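You operate a simulated robot arm through the tools that you are given. There is no shell and no other tool. Be economical: measure what you need, move in short steps, check, and stop when the job is done.

You run a simulated two-armed robot. Do the job below in one go: nothing can be reset, and whatever is moved stays where it is left.

TASK
Pump the water sample through the patch, then stand the holder on the grade card's matching grey.
Fine: white holder on the seat, funnel over it, three pumps, funnel aside. Where these are worked on the way, their far stop is far enough and under half their travel is too little: funnel.

It is judged by the outcome, as a careful person would: the job done as asked, and still so three seconds after it is handed in. It fails if anything else is knocked over, pushed out of place, dropped, spilled or broken.

THE ROBOT
Two 7-joint arms with two-finger grippers on one trunk, on a base that drives. Base frame: it is fixed to the floor where the robot stands at the start and does not move with it; the origin is under the middle of the robot, x ahead of it, y to its left, z up. Units: m, degrees, N and s.
The left shoulder is at the start at [0.078, 0.151, 0.988], the right one opposite. With the tool pointing down near the work surface each hand reaches from about 0.32 to 0.8 m from the robot's upright axis, wherever it stands, measured 20 degrees to its own side. Places, roughly: blue filter holder [0.5, 2.5, 0.75]; funnel [0.5, -0.4, 1]; seat of the filter stand [0.5, -0.3, 0.9]. Payload 2.54 kg a hand.
Tool frame (each hand has its own): the origin (TCP) lies between the finger pads and is the grasp point; the fingertips stand 0.03 m ahead of it; z points along the fingers, y is the line along which they close. The gripper opens to 0.116 m. The gripper's body begins 0.095 m behind the TCP.
Orientation is that of the tool frame in the base frame, as a unit quaternion [w, x, y, z]. With the fingers straight down and closing along the base's y, the tool's x points along the base's -x, its y along +y and its z along -z.

THE INTERFACE
- The arms move only by the tool drive_tool. It takes "left_motion", "right_motion" or both (then of equal length, played together; a hand with none holds still); each is a list of rows, each an object of numbers (a shift or turn left out is 0, a gripper value left out holds the last): "tx", "ty", "tz": the shift along the base's x, y, z in m; "wx", "wy", "wz": the turn, a rotation vector about the base's x, y, z in degrees; "grip": the opening in per cent of the stroke, from 0 (shut) to 100 (fully open). In form: [{"tx": .., "ty": .., "tz": .., "wx": .., "wy": .., "wz": .., "grip": ..}, ...]. A call has 1 to 10 rows; each row is the pose to reach, as a shift and turn from the pose commanded when the call began. A row lasts 0.2 s, in which the tool goes at most 0.05 m and 8.6 degrees; a call with a longer step from one row to the next is refused whole, and so is a gripper value outside its range. A pose out of reach is approached as far as the arm can. The call stops where the force on the tool passes 40 N (or 10 N more than at its start, if that is more) or the arm is blocked; 0.2 s more then pass. Each finger travels about 0.072 m/s and halts on what it meets, pressing with about 20 N; the grip force reading is that of the motor and also rises with nothing between the fingers. The clock runs only during rows and for 0.2 s after the last one: add rows that repeat a pose to give the fingers time. The reply holds the time, the measured pose of the TCP, the force on the tool along the base axes, the opening and the grip force, in the units named above and with some noise, with the torque about the TCP (base axes, N m) and any sound that the robot's microphone picked up.
- Cameras (640 x 400 px; columns grow to the right, rows downward): "scene" is now at [0.147, -0.0474, 1.1586]; the picture's right is [-0.50, -0.86, 0.00], its down [-0.06, 0.03, -1.00] and it looks along [0.86, -0.50, -0.07] (base axes); focal length 214 px, centre (320, 200). "left" rides on the left gripper at [0.069, 0.015, -0.122] in its tool frame; the picture's right is [-0.22, 0.98, 0.00], its down [-0.83, -0.18, -0.53] and it looks along [-0.52, -0.11, 0.85] (tool axes); focal length 251 px, centre (320, 200). "right" rides on the right gripper at [0.069, -0.015, -0.122] in its tool frame; the picture's right is [0.21, 0.98, 0.00], its down [-0.83, 0.18, -0.53] and it looks along [-0.52, 0.11, 0.85] (tool axes); focal length 251 px, centre (320, 200). There is no depth. A picture from a camera that has moved, and an enlarged one, comes with that camera's place and axes in the base frame and with its lens.
- snapshot(camera): a new picture of that camera. No time passes.
- lift_body(by): slides the trunk up (or, below 0, down) by that many m; the arms and the scene camera ride with it, the base frame stays. It gives what a move gives, with no picture.
- steer(legs): drives the robot by 1 to 6 legs, each [ahead, left, turn to the left] in m, m and degrees, along the robot's own axes; the way and the turn of a leg run together, so that a leg with both is an arc; at most 1.5 m and 180 degrees a leg. The arms and the cameras ride along, it lands a little off, and it stops where it bumps. It gives what a move gives.
- pan_tilt(pan, tilt): turns the head with the scene camera to pan (to the left, within 80 degrees either way) and tilt (down, from -29 to 69), counted from straight ahead of the robot. It gives what a move gives.
- zoom(camera, box): a new picture of the part [left, top, right, bottom] of that camera's present view, enlarged. No time passes.
- close_job(): hands the job in; it is judged then, once.

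Work in short steps. Places have to be worked out from the pictures, the camera data and where the tool is seen: move nearer, look again, correct. Check each grasp and each placing, and mend what went wrong. You have 120 turns and 100 pictures in all, those below and enlarged ones among them. Open the grippers and draw the arms clear of the work before you hand the job in, unless the task says otherwise; then end with one line.

The tools are called after "Request:" as a command line: name --argument value ..., lists and objects as JSON in quotes. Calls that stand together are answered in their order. drive_tool: Moves the arms, as the interface text tells. Its arguments: {"type":"object","properties":{"left_motion":{"type":"array","items":{"type":"object","properties":{"tx":{"type":"number"},"ty":{"type":"number"},"tz":{"type":"number"},"wx":{"type":"number"},"wy":{"type":"number"},"wz":{"type":"number"},"grip":{"type":"number"}}}},"right_motion":{"type":"array","items":{"type":"object","properties":{"tx":{"type":"number"},"ty":{"type":"number"},"tz":{"type":"number"},"wx":{"type":"number"},"wy":{"type":"number"},"wz":{"type":"number"},"grip":{"type":"number"}}}}},"required":[]} The other tools are called the same way: lift_body (by) slides the trunk up or down; steer (legs) drives the base; pan_tilt (pan, tilt) turns the head that bears the scene camera; snapshot (camera) takes a picture; zoom (camera, box) takes an enlarged picture of a part of a camera's view; close_job () hands the job in.

At the start:

```text
time_s: 0.0
left_eef_pos: [0.4074, -0.0304, 1.1896]
left_orientation: [0.0, 0.0, 1.0, 0.0]
left_force: [-0.3, -0.7, -0.2]
left_wrist_torque: [0.02, -0.03, 0.02]
left_finger_gap: 0.1161
left_gripper_force: 0.1
right_eef_pos: [0.3013, -0.3762, 1.0004]
right_orientation: [0.0, 0.001, 1.0, 0.001]
right_force: [-1.0, -0.3, 0.0]
right_wrist_torque: [0.0, -0.02, 0.0]
right_finger_gap: 0.1163
right_gripper_force: 0.1
trunk travel left (down, up): [-0.225, 0.064]
robot x, y, heading: [-0.0022, 0.0017, 0.1]
head pan, tilt: [-30.3, 3.8]
```

scene: 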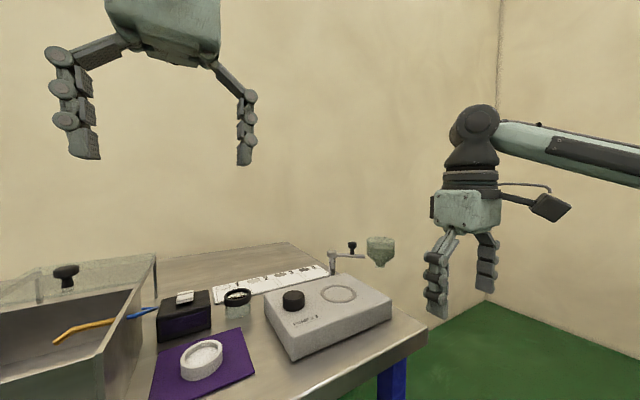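
right: 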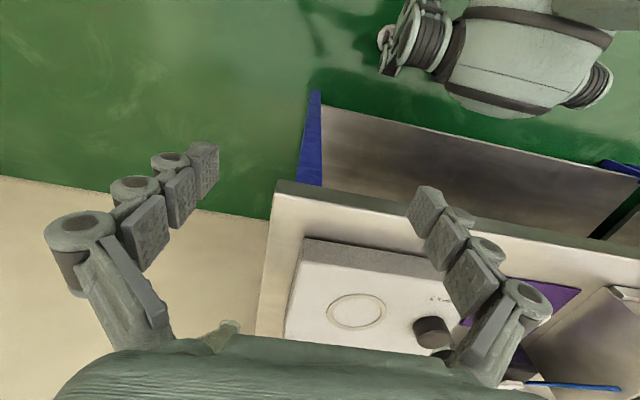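
left: 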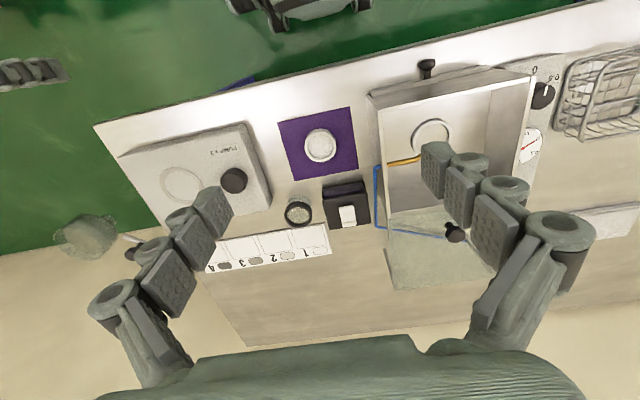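

The bench shows the white holder on the purple mat, pump station with ring seat and black button, swinging funnel and grade card. I'll look closer.

Request:
pan_tilt --pan -35 --tilt 30

Request:
zoom --camera "left" --box '[40, 70, 400, 295]'

Request:
snapshot --camera "scene"

```text
time_s: 0.9
left_eef_pos: [0.407, -0.0314, 1.1906]
left_orientation: [0.0, 0.0, 1.0, 0.0]
left_force: [0.5, 0.3, -0.2]
left_wrist_torque: [0.02, -0.02, 0.02]
left_finger_gap: 0.116
left_gripper_force: 0.1
right_eef_pos: [0.3024, -0.3754, 1.0003]
right_orientation: [0.0, 0.0, 1.0, 0.0]
right_force: [0.9, -0.4, 0.6]
right_wrist_torque: [-0.01, 0.0, 0.02]
right_finger_gap: 0.1161
right_gripper_force: 0.1
trunk travel left (down, up): [-0.225, 0.064]
robot x, y, heading: [-0.0009, -0.0009, 0.3]
head pan, tilt: [-35.0, 30.0]
```

```text
1.78 times, centred on (220, 182) of left
camera zoom: at [0.3375, -0.0171, 1.3117], right [0.21, 0.98, 0.0], down [0.83, -0.18, 0.53], along [0.52, -0.12, -0.85], focal length 447 px, centre (498, 231)
```

zoom: 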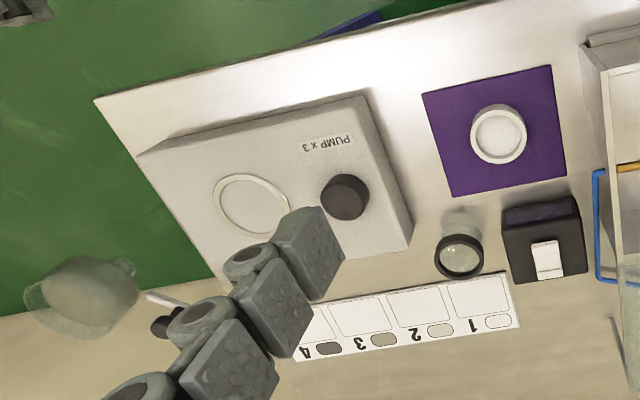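

```text
95 pictures are left
camera scene: at [0.1421, -0.0532, 1.1164], right [-0.57, -0.82, 0.0], down [-0.41, 0.29, -0.87], along [0.71, -0.5, -0.5], focal length 214 px, centre (320, 200)
```

scene: 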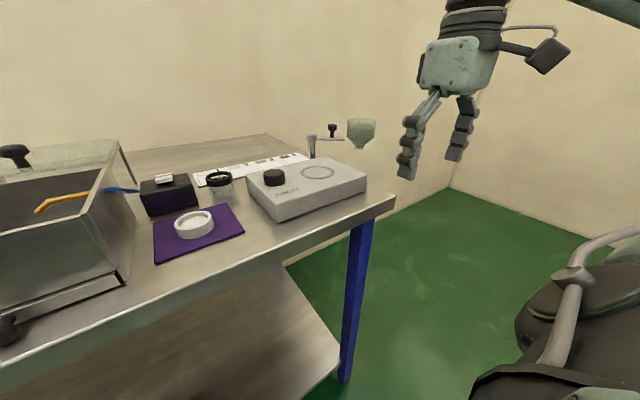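

White holder ≈ (0.48,-0.05,0.91), seat ≈ (0.49,-0.29,0.94), pump ≈ (0.49,-0.195,0.96), funnel knob ≈ (0.553,-0.377,1.01). I move the left arm away to the left and lift the right hand.

Request:
drive_tool --left_motion '[{"ty": 0.05}, {"ty": 0.1}, {"ty": 0.15}, {"ty": 0.2}, {"ty": 0.22}]' --right_motion '[{"tz": 0.05}, {"tz": 0.1, "tx": 0.01}, {"tz": 0.12, "tx": 0.03, "ty": 0.03}, {"tz": 0.12, "tx": 0.05, "ty": 0.07}, {"tz": 0.12, "tx": 0.06, "ty": 0.11}]'

Request:
snapshot --camera "right"

Request:
snapshot --camera "left"

Request:
zoom --camera "scene" --box '[120, 100, 400, 275]'

```text
refused: row 2 steps farther than a row can; nothing moved
```

```text
94 pictures are left
camera right: at [0.2323, -0.3908, 1.1221], right [-0.21, 0.98, 0.0], down [0.83, 0.18, 0.53], along [0.52, 0.11, -0.85], focal length 251 px, centre (320, 200)
```

right: 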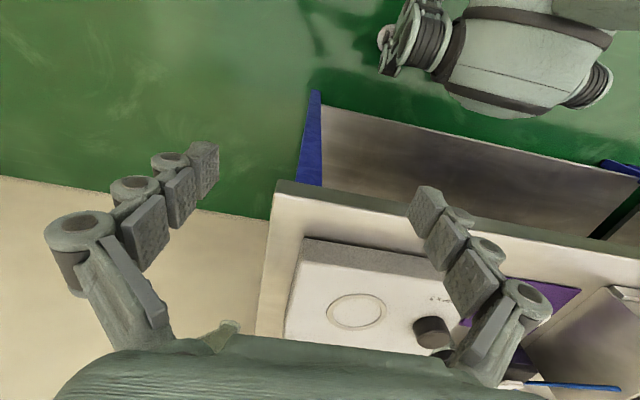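

```text
93 pictures are left
camera left: at [0.3375, -0.0171, 1.3117], right [0.21, 0.98, 0.0], down [0.83, -0.18, 0.53], along [0.52, -0.12, -0.85], focal length 251 px, centre (320, 200)
```

left: 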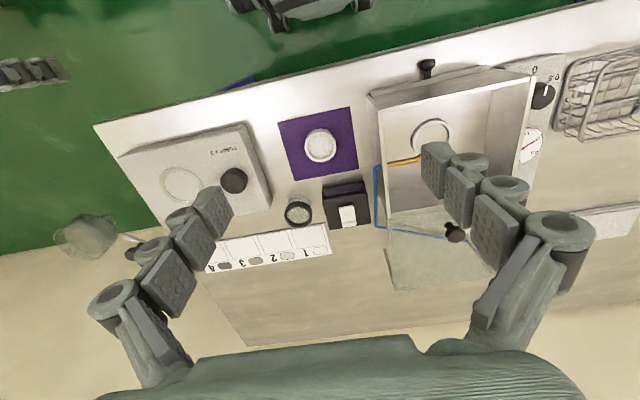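

```text
2.29 times, centred on (260, 188) of scene
camera zoom: at [0.1421, -0.0532, 1.1164], right [-0.57, -0.82, 0.0], down [-0.41, 0.29, -0.87], along [0.71, -0.5, -0.5], focal length 490 px, centre (457, 229)
```

zoom: 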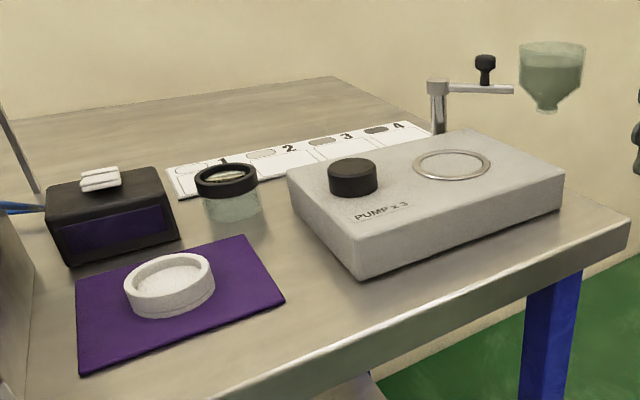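

The step was too long; retry with smaller steps. The funnel already holds the water sample.

Request:
drive_tool --left_motion '[{"ty": 0.04}, {"ty": 0.08}, {"ty": 0.12}, {"ty": 0.16}, {"ty": 0.2}, {"ty": 0.22}, {"ty": 0.22}, {"ty": 0.22}, {"ty": 0.22}]' --right_motion '[{"tz": 0.045}, {"tz": 0.09}, {"tz": 0.12, "tx": 0.02, "ty": 0.02}, {"tz": 0.12, "tx": 0.03, "ty": 0.06}, {"tz": 0.12, "tx": 0.04, "ty": 0.1}, {"tz": 0.12, "tx": 0.05, "ty": 0.14}, {"tz": 0.12, "tx": 0.06, "ty": 0.18}, {"tz": 0.12, "tx": 0.07, "ty": 0.22}, {"tz": 0.12, "tx": 0.09, "ty": 0.26}]'

Request:
snapshot --camera "right"

Request:
snapshot --camera "left"

```text
time_s: 2.9
left_eef_pos: [0.4073, 0.1884, 1.19]
left_orientation: [-0.001, -0.002, 1.0, -0.001]
left_force: [0.3, 0.4, -0.2]
left_wrist_torque: [0.0, 0.07, 0.01]
left_finger_gap: 0.1162
left_gripper_force: 0.1
right_eef_pos: [0.3939, -0.1165, 1.1187]
right_orientation: [0.001, 0.002, 1.0, 0.0]
right_force: [-0.1, 1.0, -0.5]
right_wrist_torque: [-0.04, -0.01, -0.03]
right_finger_gap: 0.1158
right_gripper_force: 0.0
trunk travel left (down, up): [-0.225, 0.064]
robot x, y, heading: [0.0016, 0.0019, -0.1]
head pan, tilt: [-35.0, 30.0]
```

```text
91 pictures are left
camera right: at [0.3238, -0.1314, 1.2415], right [-0.21, 0.98, 0.0], down [0.83, 0.18, 0.53], along [0.52, 0.11, -0.85], focal length 251 px, centre (320, 200)
```

right: 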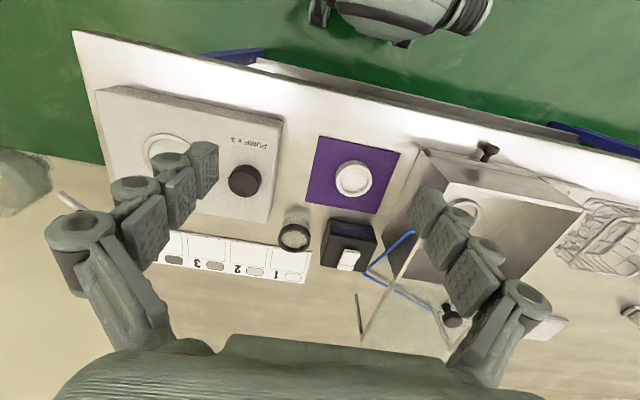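

```text
90 pictures are left
camera left: at [0.3383, 0.203, 1.3105], right [0.21, 0.98, 0.0], down [0.83, -0.18, 0.53], along [0.52, -0.12, -0.85], focal length 251 px, centre (320, 200)
```

left: 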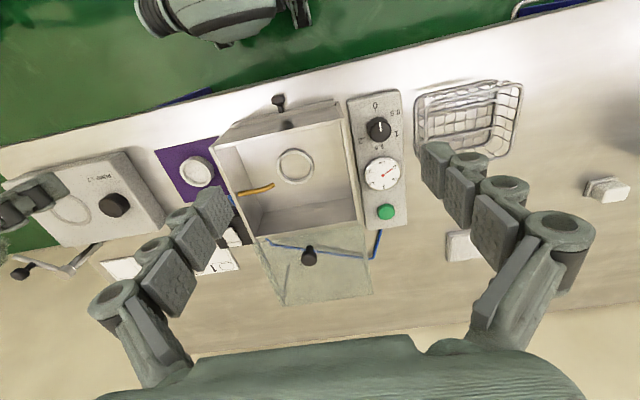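

Holder at about (0.483,-0.0475). I move above it, partially closing the fingers to keep clear of the chamber wall, and stop at z≈1.0 to check.

Request:
drive_tool --right_motion '[{"tx": 0.03, "ty": 0.02, "grip": 72}, {"tx": 0.06, "ty": 0.045}, {"tx": 0.089, "ty": 0.069}, {"tx": 0.089, "ty": 0.069, "tz": -0.04}, {"tx": 0.089, "ty": 0.069, "tz": -0.08}, {"tx": 0.089, "ty": 0.069, "tz": -0.12}]'

Request:
snapshot --camera "right"

Request:
snapshot --camera "scene"

```text
time_s: 4.3
left_eef_pos: [0.4057, 0.1877, 1.1902]
left_orientation: [0.0, -0.001, 1.0, -0.002]
left_force: [-0.4, -0.8, -0.2]
left_wrist_torque: [-0.04, 0.01, -0.05]
left_finger_gap: 0.116
left_gripper_force: 0.1
right_eef_pos: [0.4634, -0.0921, 1.0212]
right_orientation: [0.001, 0.003, 1.0, 0.002]
right_force: [-0.2, 0.6, 0.2]
right_wrist_torque: [0.02, -0.01, 0.0]
right_finger_gap: 0.0834
right_gripper_force: 0.1
right hand out of reach, approached as far as the arm can: row 1, 2, 3, 4, 5, 6
trunk travel left (down, up): [-0.225, 0.064]
robot x, y, heading: [-0.0011, 0.0004, -0.0]
head pan, tilt: [-35.0, 30.0]
```

```text
89 pictures are left
camera right: at [0.3942, -0.1073, 1.1433], right [-0.21, 0.98, 0.0], down [0.83, 0.18, 0.54], along [0.52, 0.11, -0.84], focal length 251 px, centre (320, 200)
```

right: 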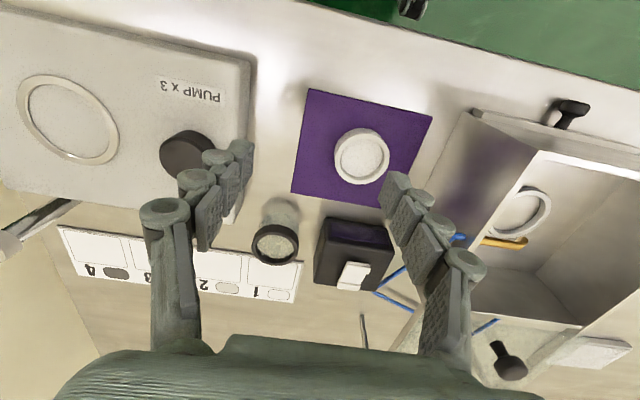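

```text
88 pictures are left
camera scene: at [0.1419, -0.053, 1.1165], right [-0.57, -0.82, 0.0], down [-0.41, 0.29, -0.87], along [0.71, -0.5, -0.5], focal length 214 px, centre (320, 200)
```

scene: 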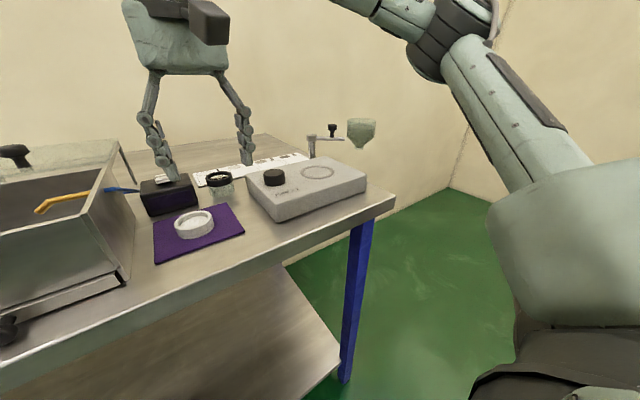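

The right arm can't reach that far left from here. I raise it and shift the base left 0.13 m so that the holder lies on its own side.

Request:
drive_tool --right_motion '[{"tz": 0.04}, {"tz": 0.08}, {"tz": 0.1, "ty": -0.04}, {"tz": 0.1, "ty": -0.08}]'

Request:
steer --legs '[[0, 0.13, 0]]'

```text
time_s: 5.3
left_eef_pos: [0.4038, 0.1875, 1.19]
left_orientation: [0.001, -0.001, 1.0, 0.0]
left_force: [-0.5, -0.2, 0.3]
left_wrist_torque: [0.03, -0.01, 0.01]
left_finger_gap: 0.1161
left_gripper_force: 0.1
right_eef_pos: [0.4647, -0.173, 1.1132]
right_orientation: [0.0, 0.0, 1.0, 0.001]
right_force: [-0.2, 0.2, 0.0]
right_wrist_torque: [0.01, -0.03, 0.02]
right_finger_gap: 0.0835
right_gripper_force: 0.1
right hand out of reach, approached as far as the arm can: row 1, 2
trunk travel left (down, up): [-0.225, 0.064]
robot x, y, heading: [-0.0024, 0.0015, -0.0]
head pan, tilt: [-35.0, 30.0]
```

```text
time_s: 7.2
left_eef_pos: [0.4033, 0.3194, 1.1903]
left_orientation: [0.0, -0.003, 1.0, -0.001]
left_force: [-0.7, -0.4, -0.5]
left_wrist_torque: [0.0, -0.01, -0.03]
left_finger_gap: 0.116
left_gripper_force: 0.0
right_eef_pos: [0.4666, -0.0399, 1.1132]
right_orientation: [0.0, -0.002, 1.0, 0.0]
right_force: [0.2, 0.1, 0.4]
right_wrist_torque: [0.0, -0.03, 0.02]
right_finger_gap: 0.0833
right_gripper_force: 0.1
trunk travel left (down, up): [-0.225, 0.064]
robot x, y, heading: [-0.0009, 0.1301, -0.0]
head pan, tilt: [-35.0, 30.0]
```

Holder re-estimated at (0.482,-0.046). Descend to z≈0.97 and check.

Request:
drive_tool --right_motion '[{"tx": 0.0155, "ty": -0.006, "tz": -0.03}, {"tx": 0.0155, "ty": -0.006, "tz": -0.07}, {"tx": 0.0155, "ty": -0.006, "tz": -0.11}, {"tx": 0.0155, "ty": -0.006, "tz": -0.145}, {"tx": 0.0155, "ty": -0.006, "tz": -0.145}]'

Request:
snapshot --camera "right"

Request:
snapshot --camera "scene"

```text
time_s: 8.4
left_eef_pos: [0.4031, 0.3185, 1.1906]
left_orientation: [0.0, -0.004, 1.0, -0.002]
left_force: [-0.4, -0.6, 1.1]
left_wrist_torque: [0.02, 0.03, -0.02]
left_finger_gap: 0.1161
left_gripper_force: 0.2
right_eef_pos: [0.4823, -0.0464, 0.9658]
right_orientation: [0.002, -0.003, 1.0, 0.0]
right_force: [0.6, -0.3, -0.6]
right_wrist_torque: [0.02, -0.01, 0.0]
right_finger_gap: 0.0834
right_gripper_force: 0.1
trunk travel left (down, up): [-0.225, 0.064]
robot x, y, heading: [-0.0014, 0.127, 0.3]
head pan, tilt: [-35.0, 30.0]
```

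```text
87 pictures are left
camera right: at [0.4131, -0.0611, 1.0874], right [-0.22, 0.98, 0.0], down [0.82, 0.18, 0.53], along [0.52, 0.12, -0.84], focal length 251 px, centre (320, 200)
```

right: 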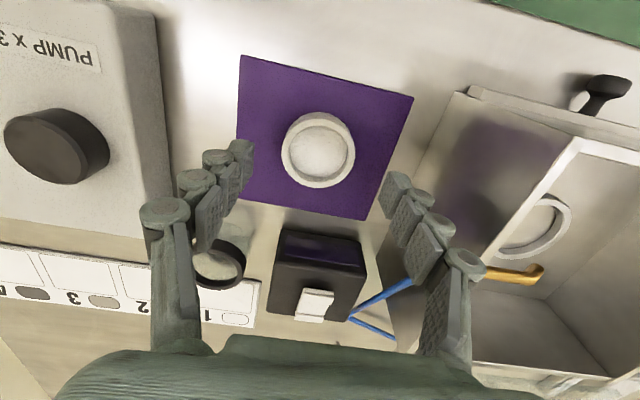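

```text
86 pictures are left
camera scene: at [0.142, 0.0766, 1.1164], right [-0.57, -0.82, 0.0], down [-0.41, 0.28, -0.87], along [0.71, -0.49, -0.5], focal length 214 px, centre (320, 200)
```

scene: 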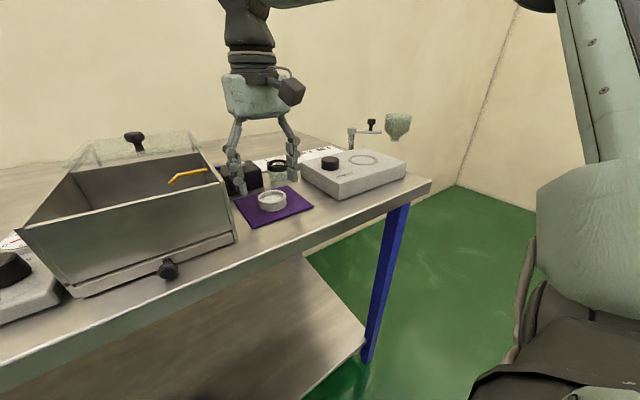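

Aligned well. Mat surface ≈ 0.897, so I lower to TCP ≈ 0.932 (tips just above mat) and close.

Request:
drive_tool --right_motion '[{"tx": -0.002, "tz": -0.017}, {"tx": -0.002, "tz": -0.033}, {"tx": -0.002, "tz": -0.033}]'

Request:
zoom --camera "scene" --box '[190, 100, 350, 225]'

Request:
snapshot --camera "right"

```text
time_s: 9.2
left_eef_pos: [0.404, 0.3191, 1.1893]
left_orientation: [0.0, -0.003, 1.0, -0.001]
left_force: [0.6, -0.4, 0.0]
left_wrist_torque: [-0.02, -0.02, 0.0]
left_finger_gap: 0.1161
left_gripper_force: 0.1
right_eef_pos: [0.4792, -0.0448, 0.9334]
right_orientation: [0.0, -0.003, 1.0, 0.0]
right_force: [-0.6, 0.3, -0.2]
right_wrist_torque: [-0.01, -0.02, 0.01]
right_finger_gap: 0.0835
right_gripper_force: 0.1
trunk travel left (down, up): [-0.225, 0.064]
robot x, y, heading: [-0.0011, 0.1292, 0.5]
head pan, tilt: [-35.0, 30.0]
```

```text
3.20 times, centred on (270, 162) of scene
camera zoom: at [0.142, 0.0765, 1.1164], right [-0.57, -0.82, 0.0], down [-0.41, 0.28, -0.87], along [0.71, -0.49, -0.5], focal length 686 px, centre (480, 320)
```

zoom: 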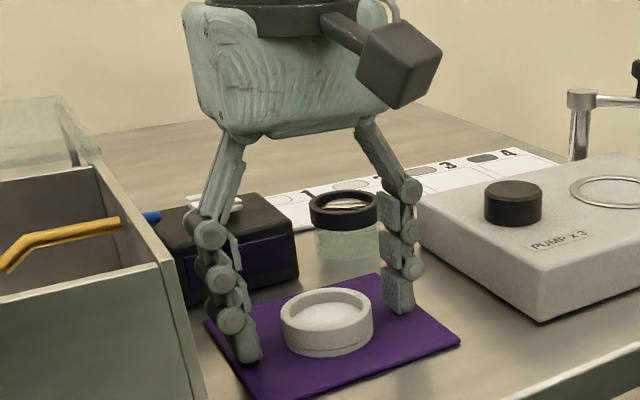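

```text
84 pictures are left
camera right: at [0.4097, -0.0609, 1.0546], right [-0.22, 0.98, 0.0], down [0.82, 0.18, 0.53], along [0.52, 0.12, -0.85], focal length 251 px, centre (320, 200)
```

right: 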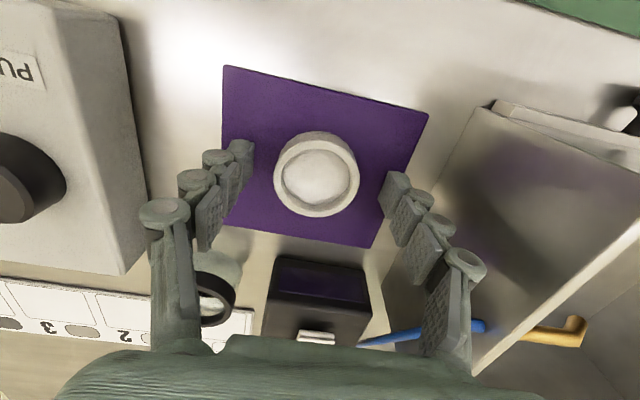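

Fingers straddle the ring well. Close.

Request:
drive_tool --right_motion '[{"tz": -0.002, "grip": 40}, {"tz": -0.002, "grip": 40}, {"tz": -0.002, "grip": 25}, {"tz": -0.002, "grip": 25}, {"tz": -0.002, "grip": 25}]'

Request:
snapshot --camera "right"

```text
time_s: 10.4
left_eef_pos: [0.4031, 0.3198, 1.1909]
left_orientation: [0.001, -0.003, 1.0, -0.001]
left_force: [0.8, -0.4, 0.0]
left_wrist_torque: [0.02, 0.0, 0.03]
left_finger_gap: 0.1162
left_gripper_force: 0.1
right_eef_pos: [0.4797, -0.0463, 0.9328]
right_orientation: [0.002, -0.001, 1.0, 0.0]
right_force: [4.4, -5.7, 21.0]
right_wrist_torque: [-0.32, -0.01, 0.03]
right_finger_gap: 0.0506
right_gripper_force: 20.1
trunk travel left (down, up): [-0.225, 0.064]
robot x, y, heading: [0.0001, 0.1318, 0.4]
head pan, tilt: [-35.0, 30.0]
```

```text
83 pictures are left
camera right: at [0.4093, -0.0609, 1.0549], right [-0.22, 0.98, 0.0], down [0.82, 0.18, 0.54], along [0.53, 0.12, -0.84], focal length 251 px, centre (320, 200)
```

right: 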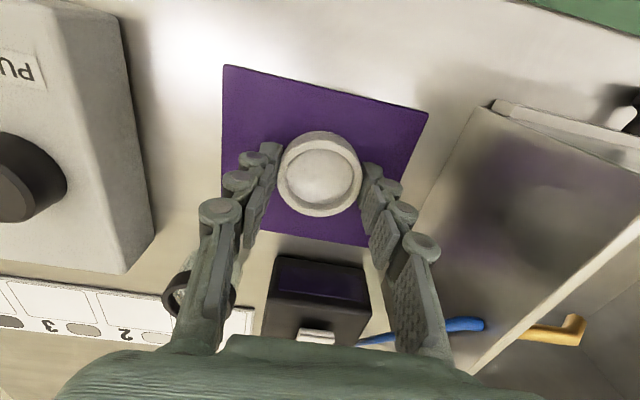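

Gripped at 50.6 mm; the tips rest on the mat. Lift a few cm and check.

Request:
drive_tool --right_motion '[{"tz": 0.02}, {"tz": 0.06}, {"tz": 0.1}, {"tz": 0.1}]'

Request:
snapshot --camera "right"

Request:
zoom --camera "scene" --box '[190, 80, 430, 230]'

```text
time_s: 11.4
left_eef_pos: [0.4053, 0.319, 1.1895]
left_orientation: [0.0, -0.003, 1.0, -0.001]
left_force: [-0.4, -0.2, -0.6]
left_wrist_torque: [-0.02, 0.0, 0.01]
left_finger_gap: 0.1159
left_gripper_force: 0.1
right_eef_pos: [0.4787, -0.0474, 1.0328]
right_orientation: [0.0, -0.002, 1.0, 0.0]
right_force: [0.0, -0.3, -0.8]
right_wrist_torque: [-0.02, -0.03, -0.03]
right_finger_gap: 0.0506
right_gripper_force: 19.2
trunk travel left (down, up): [-0.225, 0.064]
robot x, y, heading: [-0.0006, 0.1285, 0.6]
head pan, tilt: [-35.0, 30.0]
```

```text
82 pictures are left
camera right: at [0.409, -0.0628, 1.1549], right [-0.22, 0.98, 0.0], down [0.83, 0.18, 0.53], along [0.52, 0.12, -0.85], focal length 251 px, centre (320, 200)
```

right: 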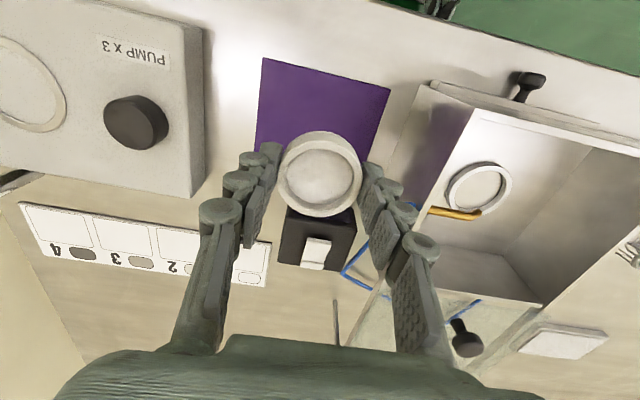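

```text
2.67 times, centred on (310, 155) of scene
camera zoom: at [0.1422, 0.0765, 1.1163], right [-0.57, -0.82, 0.0], down [-0.41, 0.28, -0.87], along [0.71, -0.49, -0.5], focal length 572 px, centre (347, 320)
```

zoom: 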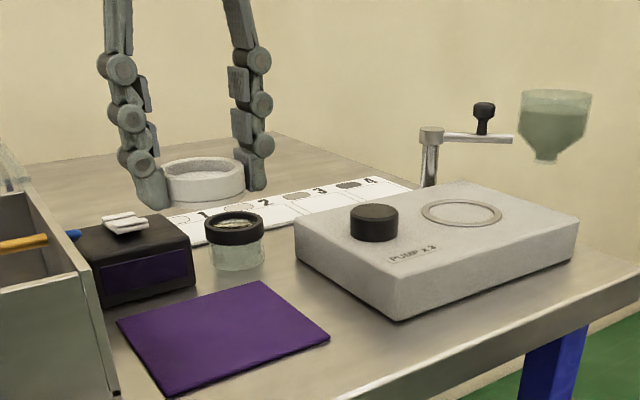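

Holder held level. Carry it toward above the seat at (0.489,-0.290), well above the pump button.

Request:
drive_tool --right_motion '[{"ty": -0.04}, {"ty": -0.08}, {"ty": -0.12}, {"ty": -0.16}, {"ty": -0.2, "tx": 0.005}, {"ty": -0.243, "tx": 0.013}, {"ty": -0.243, "tx": 0.013}]'

Request:
snapshot --camera "right"

Request:
zoom --camera "scene" --box '[270, 60, 430, 210]'

```text
time_s: 13.0
left_eef_pos: [0.404, 0.3185, 1.19]
left_orientation: [0.0, -0.003, 1.0, -0.001]
left_force: [0.2, -0.2, 0.1]
left_wrist_torque: [0.02, 0.03, 0.01]
left_finger_gap: 0.1159
left_gripper_force: 0.1
right_eef_pos: [0.4923, -0.2854, 1.0316]
right_orientation: [0.0, -0.003, 1.0, 0.0]
right_force: [0.3, -0.4, -0.8]
right_wrist_torque: [-0.02, 0.02, 0.03]
right_finger_gap: 0.0505
right_gripper_force: 20.2
trunk travel left (down, up): [-0.225, 0.064]
robot x, y, heading: [0.0025, 0.1316, 0.3]
head pan, tilt: [-35.0, 30.0]
```

```text
80 pictures are left
camera right: at [0.4245, -0.3017, 1.1544], right [-0.22, 0.98, 0.0], down [0.82, 0.19, 0.53], along [0.52, 0.12, -0.85], focal length 251 px, centre (320, 200)
```

right: 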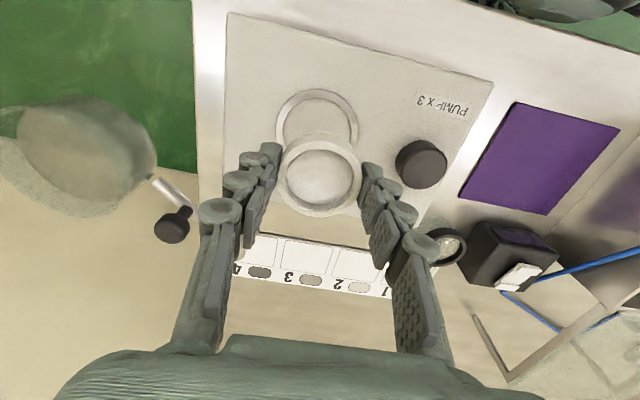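

```text
2.67 times, centred on (350, 135) of scene
camera zoom: at [0.142, 0.0767, 1.1164], right [-0.57, -0.82, 0.0], down [-0.41, 0.28, -0.87], along [0.71, -0.49, -0.5], focal length 572 px, centre (240, 373)
```

zoom: 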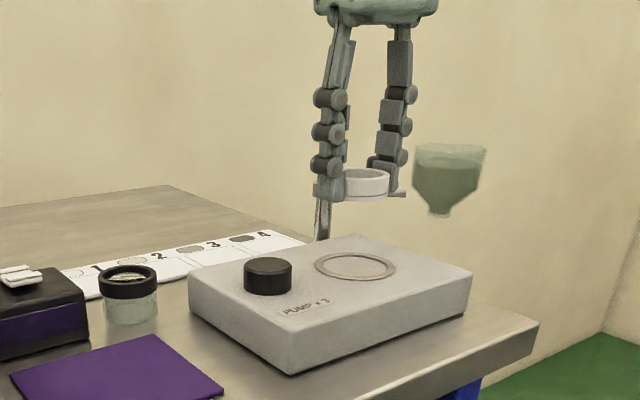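

Seat ≈ (0.487,-0.290); the held ring sits ~1 cm short of TCP in x. Nudge and descend to z≈0.99, then check.

Request:
drive_tool --right_motion '[{"tx": 0.003, "ty": -0.004, "tz": -0.02}, {"tx": 0.003, "ty": -0.004, "tz": -0.042}, {"tx": 0.003, "ty": -0.004, "tz": -0.042}]'

Request:
snapshot --camera "right"

Request:
zoom --camera "scene" --box '[310, 100, 410, 180]'

```text
time_s: 13.8
left_eef_pos: [0.4036, 0.3185, 1.1889]
left_orientation: [0.0, -0.003, 1.0, -0.001]
left_force: [-0.4, 0.5, 0.2]
left_wrist_torque: [0.0, 0.0, 0.01]
left_finger_gap: 0.1161
left_gripper_force: 0.1
right_eef_pos: [0.4955, -0.2914, 0.9919]
right_orientation: [0.0, -0.002, 1.0, -0.001]
right_force: [-0.1, 0.0, 0.8]
right_wrist_torque: [0.0, -0.03, -0.04]
right_finger_gap: 0.0508
right_gripper_force: 19.9
trunk travel left (down, up): [-0.225, 0.064]
robot x, y, heading: [-0.0, 0.1284, 0.2]
head pan, tilt: [-35.0, 30.0]
```

```text
78 pictures are left
camera right: at [0.4271, -0.3063, 1.1134], right [-0.22, 0.98, 0.0], down [0.82, 0.18, 0.53], along [0.52, 0.12, -0.85], focal length 251 px, centre (320, 200)
```

right: 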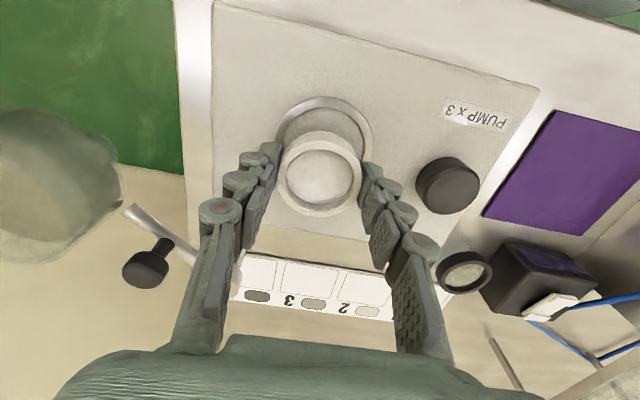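

```text
5.00 times, centred on (360, 140) of scene
camera zoom: at [0.142, 0.0766, 1.1164], right [-0.57, -0.82, 0.0], down [-0.41, 0.28, -0.87], along [0.71, -0.49, -0.5], focal length 1072 px, centre (120, 500)
```

zoom: 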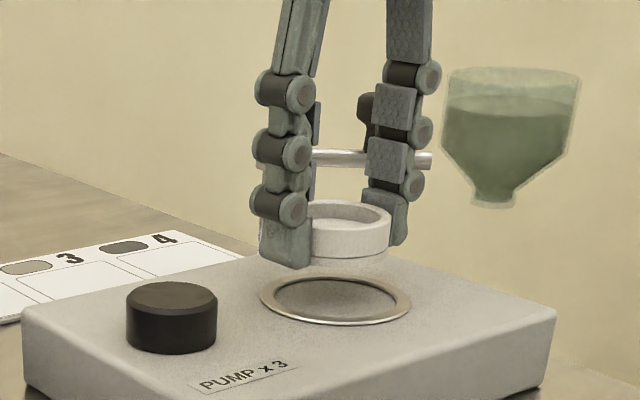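

Nearly aligned; shift 3 mm to +y and lower to contact.

Request:
drive_tool --right_motion '[{"ty": 0.003, "tz": -0.006}, {"ty": 0.003, "tz": -0.01}, {"ty": 0.003, "tz": -0.013}, {"ty": 0.003, "tz": -0.016}]'

Request:
zoom --camera "scene" --box '[310, 100, 410, 180]'

Request:
zoom --camera "right" --box '[200, 60, 440, 240]'

```text
time_s: 14.8
left_eef_pos: [0.4042, 0.3184, 1.191]
left_orientation: [0.0, -0.003, 1.0, -0.001]
left_force: [-0.8, 0.0, -0.1]
left_wrist_torque: [0.02, 0.03, 0.02]
left_finger_gap: 0.1161
left_gripper_force: 0.0
right_eef_pos: [0.495, -0.289, 0.9753]
right_orientation: [0.0, -0.002, 1.0, -0.001]
right_force: [-0.4, -0.3, -0.1]
right_wrist_torque: [0.01, 0.02, -0.02]
right_finger_gap: 0.0506
right_gripper_force: 19.5
trunk travel left (down, up): [-0.225, 0.064]
robot x, y, heading: [0.0017, 0.1249, 0.5]
head pan, tilt: [-35.0, 30.0]
```

```text
5.00 times, centred on (360, 140) of scene
camera zoom: at [0.142, 0.0765, 1.1163], right [-0.57, -0.82, 0.0], down [-0.41, 0.28, -0.87], along [0.71, -0.49, -0.5], focal length 1072 px, centre (120, 500)
```

zoom: 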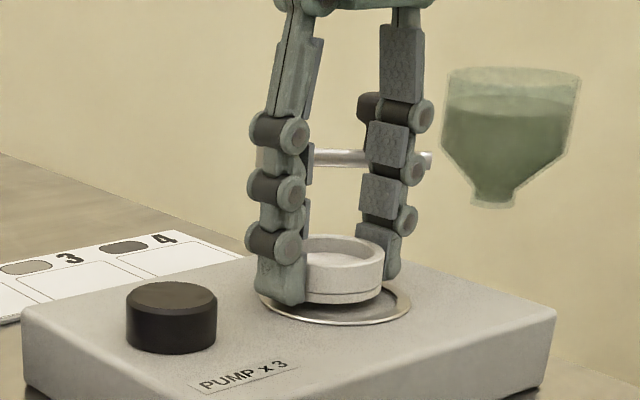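

```text
2.22 times, centred on (320, 150) of right
camera zoom: at [0.4266, -0.3043, 1.0969], right [-0.22, 0.98, 0.0], down [0.82, 0.18, 0.53], along [0.52, 0.12, -0.85], focal length 559 px, centre (320, 311)
```

zoom: 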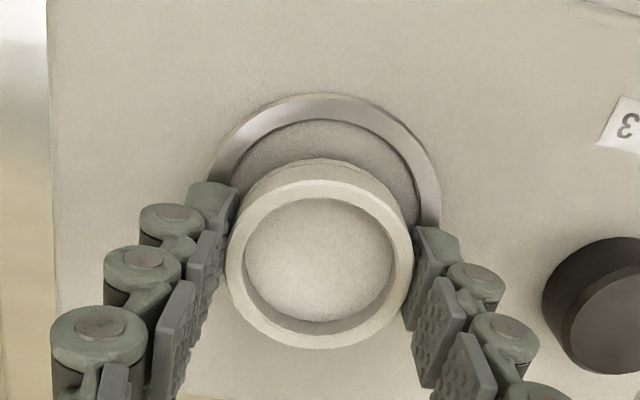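

In the wrist view the seat centre is ~7 mm nearer (−x) than the ring. Correct and lower to contact.

Request:
drive_tool --right_motion '[{"tx": -0.007, "ty": 0.002}, {"tx": -0.007, "ty": 0.002}, {"tx": -0.007, "ty": 0.002, "tz": -0.001}]'

Request:
zoom --camera "scene" --box '[310, 100, 410, 180]'

Request:
zoom --camera "right" --box '[200, 60, 440, 240]'

```text
time_s: 15.6
left_eef_pos: [0.4046, 0.3186, 1.1898]
left_orientation: [0.0, -0.004, 1.0, 0.0]
left_force: [-0.5, -0.2, -0.1]
left_wrist_torque: [0.01, -0.02, -0.03]
left_finger_gap: 0.1159
left_gripper_force: 0.0
right_eef_pos: [0.4886, -0.2869, 0.9743]
right_orientation: [0.0, -0.003, 1.0, 0.0]
right_force: [-0.2, 1.1, -0.6]
right_wrist_torque: [-0.01, 0.01, -0.01]
right_finger_gap: 0.0505
right_gripper_force: 19.7
trunk travel left (down, up): [-0.225, 0.064]
robot x, y, heading: [0.0011, 0.1283, 0.1]
head pan, tilt: [-35.0, 30.0]
```

```text
5.00 times, centred on (360, 140) of scene
camera zoom: at [0.142, 0.0765, 1.1163], right [-0.57, -0.82, 0.0], down [-0.41, 0.28, -0.87], along [0.71, -0.49, -0.5], focal length 1072 px, centre (120, 500)
```

zoom: 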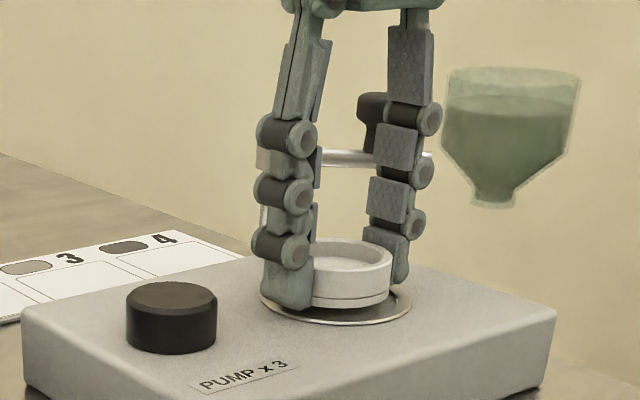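

```text
2.22 times, centred on (320, 150) of right
camera zoom: at [0.4198, -0.3023, 1.097], right [-0.22, 0.98, 0.0], down [0.82, 0.18, 0.53], along [0.52, 0.12, -0.85], focal length 559 px, centre (320, 311)
```

zoom: 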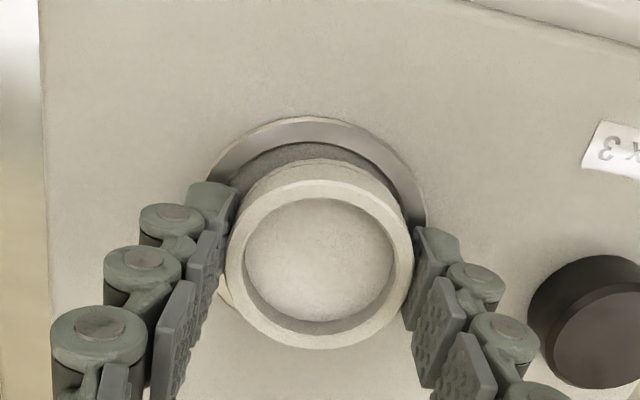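

Now looks centred. Lower in small steps until contact.

Request:
drive_tool --right_motion '[{"tz": -0.002}, {"tz": -0.004}, {"tz": -0.006}, {"tz": -0.008}]'

Request:
zoom --camera "scene" --box '[310, 100, 410, 180]'

Request:
zoom --camera "right" --box '[200, 60, 440, 240]'

```text
time_s: 16.6
left_eef_pos: [0.4025, 0.3205, 1.19]
left_orientation: [0.001, -0.003, 1.0, -0.001]
left_force: [-0.1, 0.1, 0.4]
left_wrist_torque: [-0.03, 0.01, 0.01]
left_finger_gap: 0.116
left_gripper_force: 0.0
right_eef_pos: [0.4882, -0.2877, 0.9709]
right_orientation: [0.006, -0.001, 1.0, -0.001]
right_force: [6.2, -10.1, 31.8]
right_wrist_torque: [0.4, -0.05, 0.08]
right_finger_gap: 0.0507
right_gripper_force: 20.2
trunk travel left (down, up): [-0.225, 0.064]
robot x, y, heading: [-0.0022, 0.1285, 0.1]
head pan, tilt: [-35.0, 30.0]
```

```text
5.00 times, centred on (360, 140) of scene
camera zoom: at [0.1406, 0.0771, 1.1172], right [-0.57, -0.82, 0.0], down [-0.41, 0.28, -0.87], along [0.71, -0.49, -0.5], focal length 1072 px, centre (120, 500)
```

zoom: 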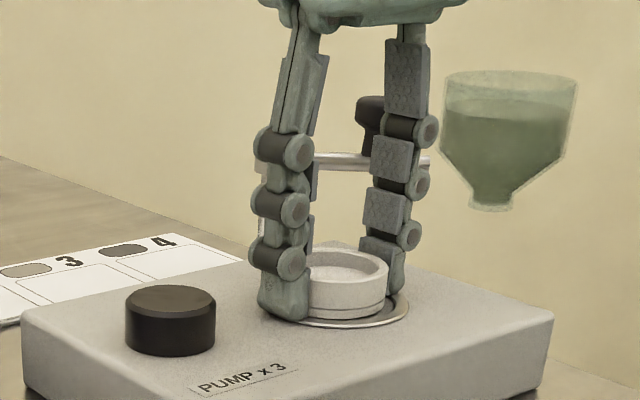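

```text
2.22 times, centred on (320, 150) of right
camera zoom: at [0.419, -0.3018, 1.0925], right [-0.22, 0.98, 0.0], down [0.82, 0.19, 0.54], along [0.53, 0.11, -0.84], focal length 559 px, centre (320, 311)
```

zoom: 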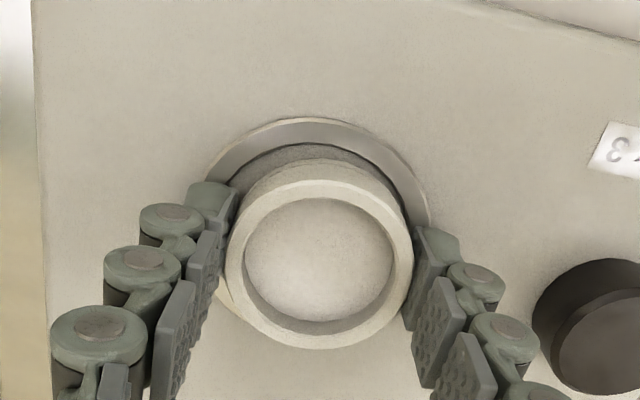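

Contact at TCP 0.971. Relax 1 mm and open slowly.

Request:
drive_tool --right_motion '[{"tz": 0.006, "grip": 44}, {"tz": 0.006, "grip": 50}, {"tz": 0.006, "grip": 60}, {"tz": 0.006, "grip": 70}, {"tz": 0.006, "grip": 70}]'

Request:
drive_tool --right_motion '[{"tz": 0.03}, {"tz": 0.07}, {"tz": 0.1}, {"tz": 0.1, "tx": -0.02}, {"tz": 0.1, "tx": -0.02}]'

Request:
zoom --camera "scene" --box '[310, 100, 410, 180]'

Request:
snapshot --camera "right"

```text
time_s: 17.8
left_eef_pos: [0.4043, 0.3193, 1.1887]
left_orientation: [0.0, -0.004, 1.0, 0.0]
left_force: [-0.1, 0.3, -1.1]
left_wrist_torque: [-0.02, 0.02, -0.01]
left_finger_gap: 0.1162
left_gripper_force: 0.0
right_eef_pos: [0.4885, -0.2874, 0.9722]
right_orientation: [-0.001, -0.002, 1.0, -0.001]
right_force: [-0.4, 0.4, -1.1]
right_wrist_torque: [-0.01, -0.04, -0.01]
right_finger_gap: 0.0811
right_gripper_force: 0.0
trunk travel left (down, up): [-0.225, 0.064]
robot x, y, heading: [0.0043, 0.1301, 0.4]
head pan, tilt: [-35.0, 30.0]
```

```text
time_s: 19.0
left_eef_pos: [0.4041, 0.319, 1.1908]
left_orientation: [0.0, -0.003, 1.0, -0.001]
left_force: [-0.2, -0.5, 0.4]
left_wrist_torque: [0.0, 0.01, 0.03]
left_finger_gap: 0.116
left_gripper_force: 0.1
right_eef_pos: [0.4684, -0.2872, 1.0704]
right_orientation: [-0.001, -0.003, 1.0, 0.0]
right_force: [-0.3, -0.1, 0.4]
right_wrist_torque: [0.01, -0.01, -0.01]
right_finger_gap: 0.081
right_gripper_force: 0.0
trunk travel left (down, up): [-0.225, 0.064]
robot x, y, heading: [0.0007, 0.1276, 0.5]
head pan, tilt: [-35.0, 30.0]
```

```text
5.00 times, centred on (360, 140) of scene
camera zoom: at [0.1422, 0.0766, 1.1163], right [-0.57, -0.82, 0.0], down [-0.41, 0.28, -0.87], along [0.71, -0.49, -0.5], focal length 1072 px, centre (120, 500)
```

zoom: 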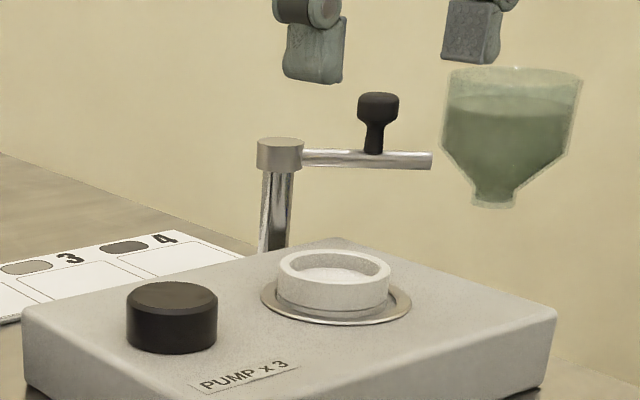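

```text
69 pictures are left
camera right: at [0.4003, -0.3029, 1.1926], right [-0.22, 0.98, 0.0], down [0.82, 0.19, 0.53], along [0.52, 0.12, -0.85], focal length 251 px, centre (320, 200)
```

right: 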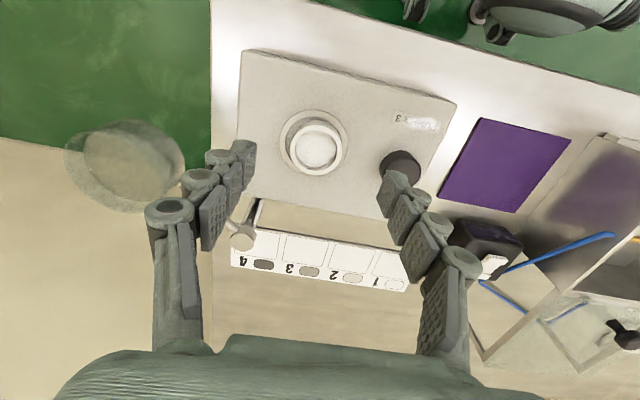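

Holder sits centred in the seat. Pivot ≈ (0.596,-0.344), knob ≈ (0.554,-0.377). I raise the hand, close the fingers, and shift the base back right for better reach.

Request:
drive_tool --right_motion '[{"tz": 0.04, "grip": 30}, {"tz": 0.08, "grip": 0}, {"tz": 0.1, "tx": -0.03, "grip": 0}, {"tz": 0.1, "tx": -0.05, "grip": 0}, {"tz": 0.1, "tx": -0.05, "grip": 0}, {"tz": 0.1, "tx": -0.05, "grip": 0}]'

Request:
steer --legs '[[0, -0.14, 0]]'

Request:
snapshot --camera "scene"

Request:
snapshot --camera "right"

```text
time_s: 20.4
left_eef_pos: [0.4039, 0.3185, 1.1898]
left_orientation: [0.0, -0.003, 1.0, -0.001]
left_force: [-0.2, 0.3, 0.3]
left_wrist_torque: [-0.03, -0.02, 0.04]
left_finger_gap: 0.1159
left_gripper_force: 0.2
right_eef_pos: [0.4181, -0.2874, 1.1731]
right_orientation: [-0.001, -0.003, 1.0, -0.001]
right_force: [-0.9, -0.4, 0.2]
right_wrist_torque: [0.01, -0.01, 0.05]
right_finger_gap: 0.0
right_gripper_force: 20.0
trunk travel left (down, up): [-0.225, 0.064]
robot x, y, heading: [0.0022, 0.1293, 0.4]
head pan, tilt: [-35.0, 30.0]
```

```text
time_s: 22.4
left_eef_pos: [0.4045, 0.1768, 1.1893]
left_orientation: [0.001, -0.002, 1.0, -0.001]
left_force: [-0.8, 0.3, -0.2]
left_wrist_torque: [0.04, 0.01, 0.01]
left_finger_gap: 0.1162
left_gripper_force: 0.1
right_eef_pos: [0.4178, -0.4287, 1.1735]
right_orientation: [-0.001, -0.001, 1.0, 0.0]
right_force: [0.2, -0.6, -0.2]
right_wrist_torque: [0.05, 0.03, 0.01]
right_finger_gap: 0.0
right_gripper_force: 20.5
trunk travel left (down, up): [-0.225, 0.064]
robot x, y, heading: [-0.0009, -0.0078, 0.3]
head pan, tilt: [-35.0, 30.0]
```

```text
68 pictures are left
camera scene: at [0.1424, -0.0643, 1.1163], right [-0.57, -0.82, 0.0], down [-0.41, 0.29, -0.87], along [0.71, -0.49, -0.5], focal length 214 px, centre (320, 200)
```

scene: 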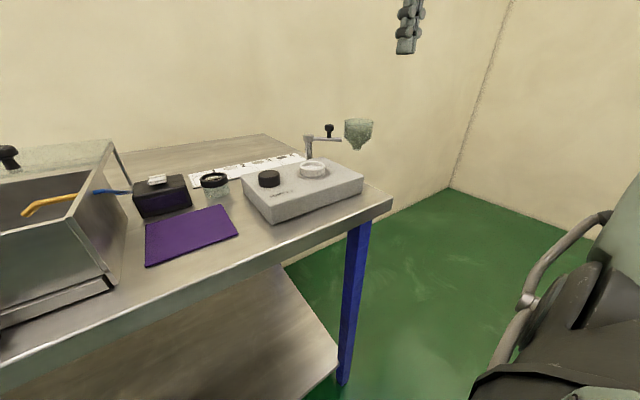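

```text
67 pictures are left
camera right: at [0.3482, -0.4437, 1.296], right [-0.22, 0.98, 0.0], down [0.83, 0.18, 0.53], along [0.52, 0.12, -0.85], focal length 251 px, centre (320, 200)
```

right: 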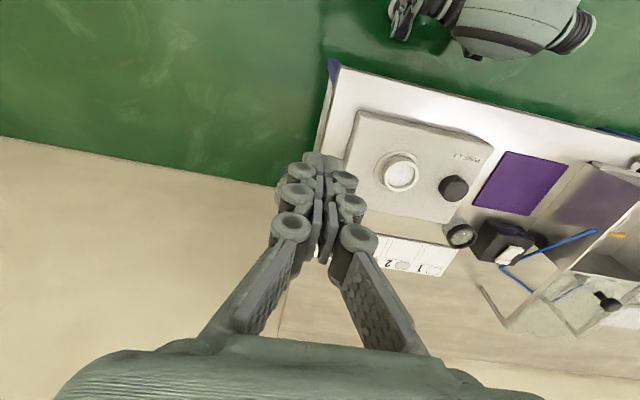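

Move closed fingers behind the knob: to (0.577,-0.405), first at z≈1.07.

Request:
drive_tool --right_motion '[{"tx": 0.04, "ty": 0.005}, {"tx": 0.08, "ty": 0.01}, {"tx": 0.12, "ty": 0.015}, {"tx": 0.159, "ty": 0.022}, {"tx": 0.159, "ty": 0.022, "tz": -0.04}, {"tx": 0.159, "ty": 0.022, "tz": -0.08}, {"tx": 0.159, "ty": 0.022, "tz": -0.105}, {"tx": 0.159, "ty": 0.022, "tz": -0.105}]'

Request:
zoom --camera "scene" --box '[280, 80, 400, 176]'

Request:
snapshot --camera "right"

```text
time_s: 24.2
left_eef_pos: [0.4036, 0.177, 1.1904]
left_orientation: [0.0, -0.001, 1.0, -0.001]
left_force: [0.0, 0.5, 0.2]
left_wrist_torque: [0.01, 0.0, -0.05]
left_finger_gap: 0.1159
left_gripper_force: 0.0
right_eef_pos: [0.5755, -0.4065, 1.0661]
right_orientation: [0.0, -0.001, 1.0, 0.0]
right_force: [-0.2, 0.7, -0.6]
right_wrist_torque: [-0.01, 0.0, 0.0]
right_finger_gap: 0.0
right_gripper_force: 20.2
right hand out of reach, approached as far as the arm can: row 3, 4
trunk travel left (down, up): [-0.225, 0.064]
robot x, y, heading: [0.0002, -0.0119, -0.1]
head pan, tilt: [-35.0, 30.0]
```

```text
4.17 times, centred on (340, 128) of scene
camera zoom: at [0.1424, -0.064, 1.1164], right [-0.57, -0.82, 0.0], down [-0.41, 0.29, -0.87], along [0.71, -0.49, -0.5], focal length 894 px, centre (237, 500)
```

zoom: 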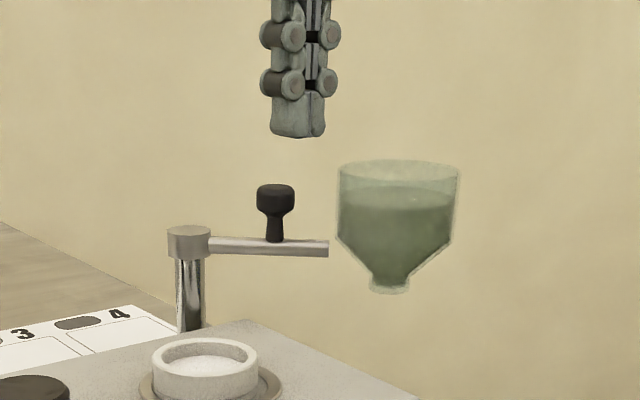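

```text
65 pictures are left
camera right: at [0.5064, -0.4221, 1.1884], right [-0.22, 0.98, 0.0], down [0.83, 0.18, 0.53], along [0.52, 0.12, -0.85], focal length 251 px, centre (320, 200)
```

right: 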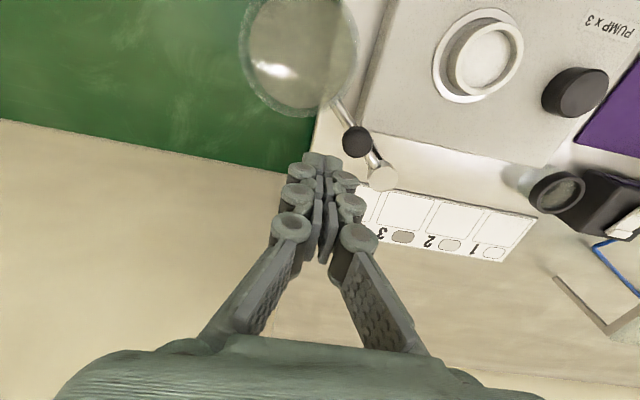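

Knob at (0.557,-0.384), pivot (0.59,-0.346). The fingers are just behind the knob; descend to TCP 1.033, then start sweeping gently.

Request:
drive_tool --right_motion '[{"tz": -0.017}, {"tz": -0.033}, {"tz": -0.033}]'

Request:
zoom --camera "scene" --box '[280, 80, 400, 176]'

```text
time_s: 25.0
left_eef_pos: [0.4033, 0.177, 1.1897]
left_orientation: [0.0, -0.002, 1.0, -0.001]
left_force: [-0.5, -0.1, -0.1]
left_wrist_torque: [0.04, 0.0, -0.02]
left_finger_gap: 0.1159
left_gripper_force: 0.1
right_eef_pos: [0.5753, -0.4071, 1.0342]
right_orientation: [0.001, -0.002, 1.0, -0.001]
right_force: [0.6, -0.6, -0.4]
right_wrist_torque: [0.01, 0.0, -0.03]
right_finger_gap: 0.0
right_gripper_force: 20.2
trunk travel left (down, up): [-0.225, 0.064]
robot x, y, heading: [-0.001, -0.0125, 0.3]
head pan, tilt: [-35.0, 30.0]
```

```text
4.17 times, centred on (340, 128) of scene
camera zoom: at [0.1424, -0.064, 1.1164], right [-0.57, -0.82, 0.0], down [-0.41, 0.29, -0.87], along [0.71, -0.49, -0.5], focal length 894 px, centre (237, 500)
```

zoom: 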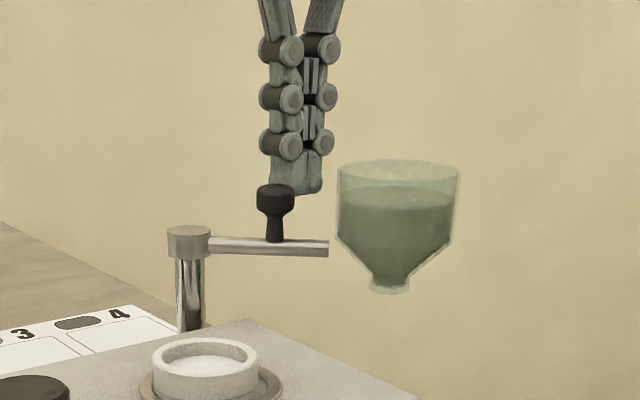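

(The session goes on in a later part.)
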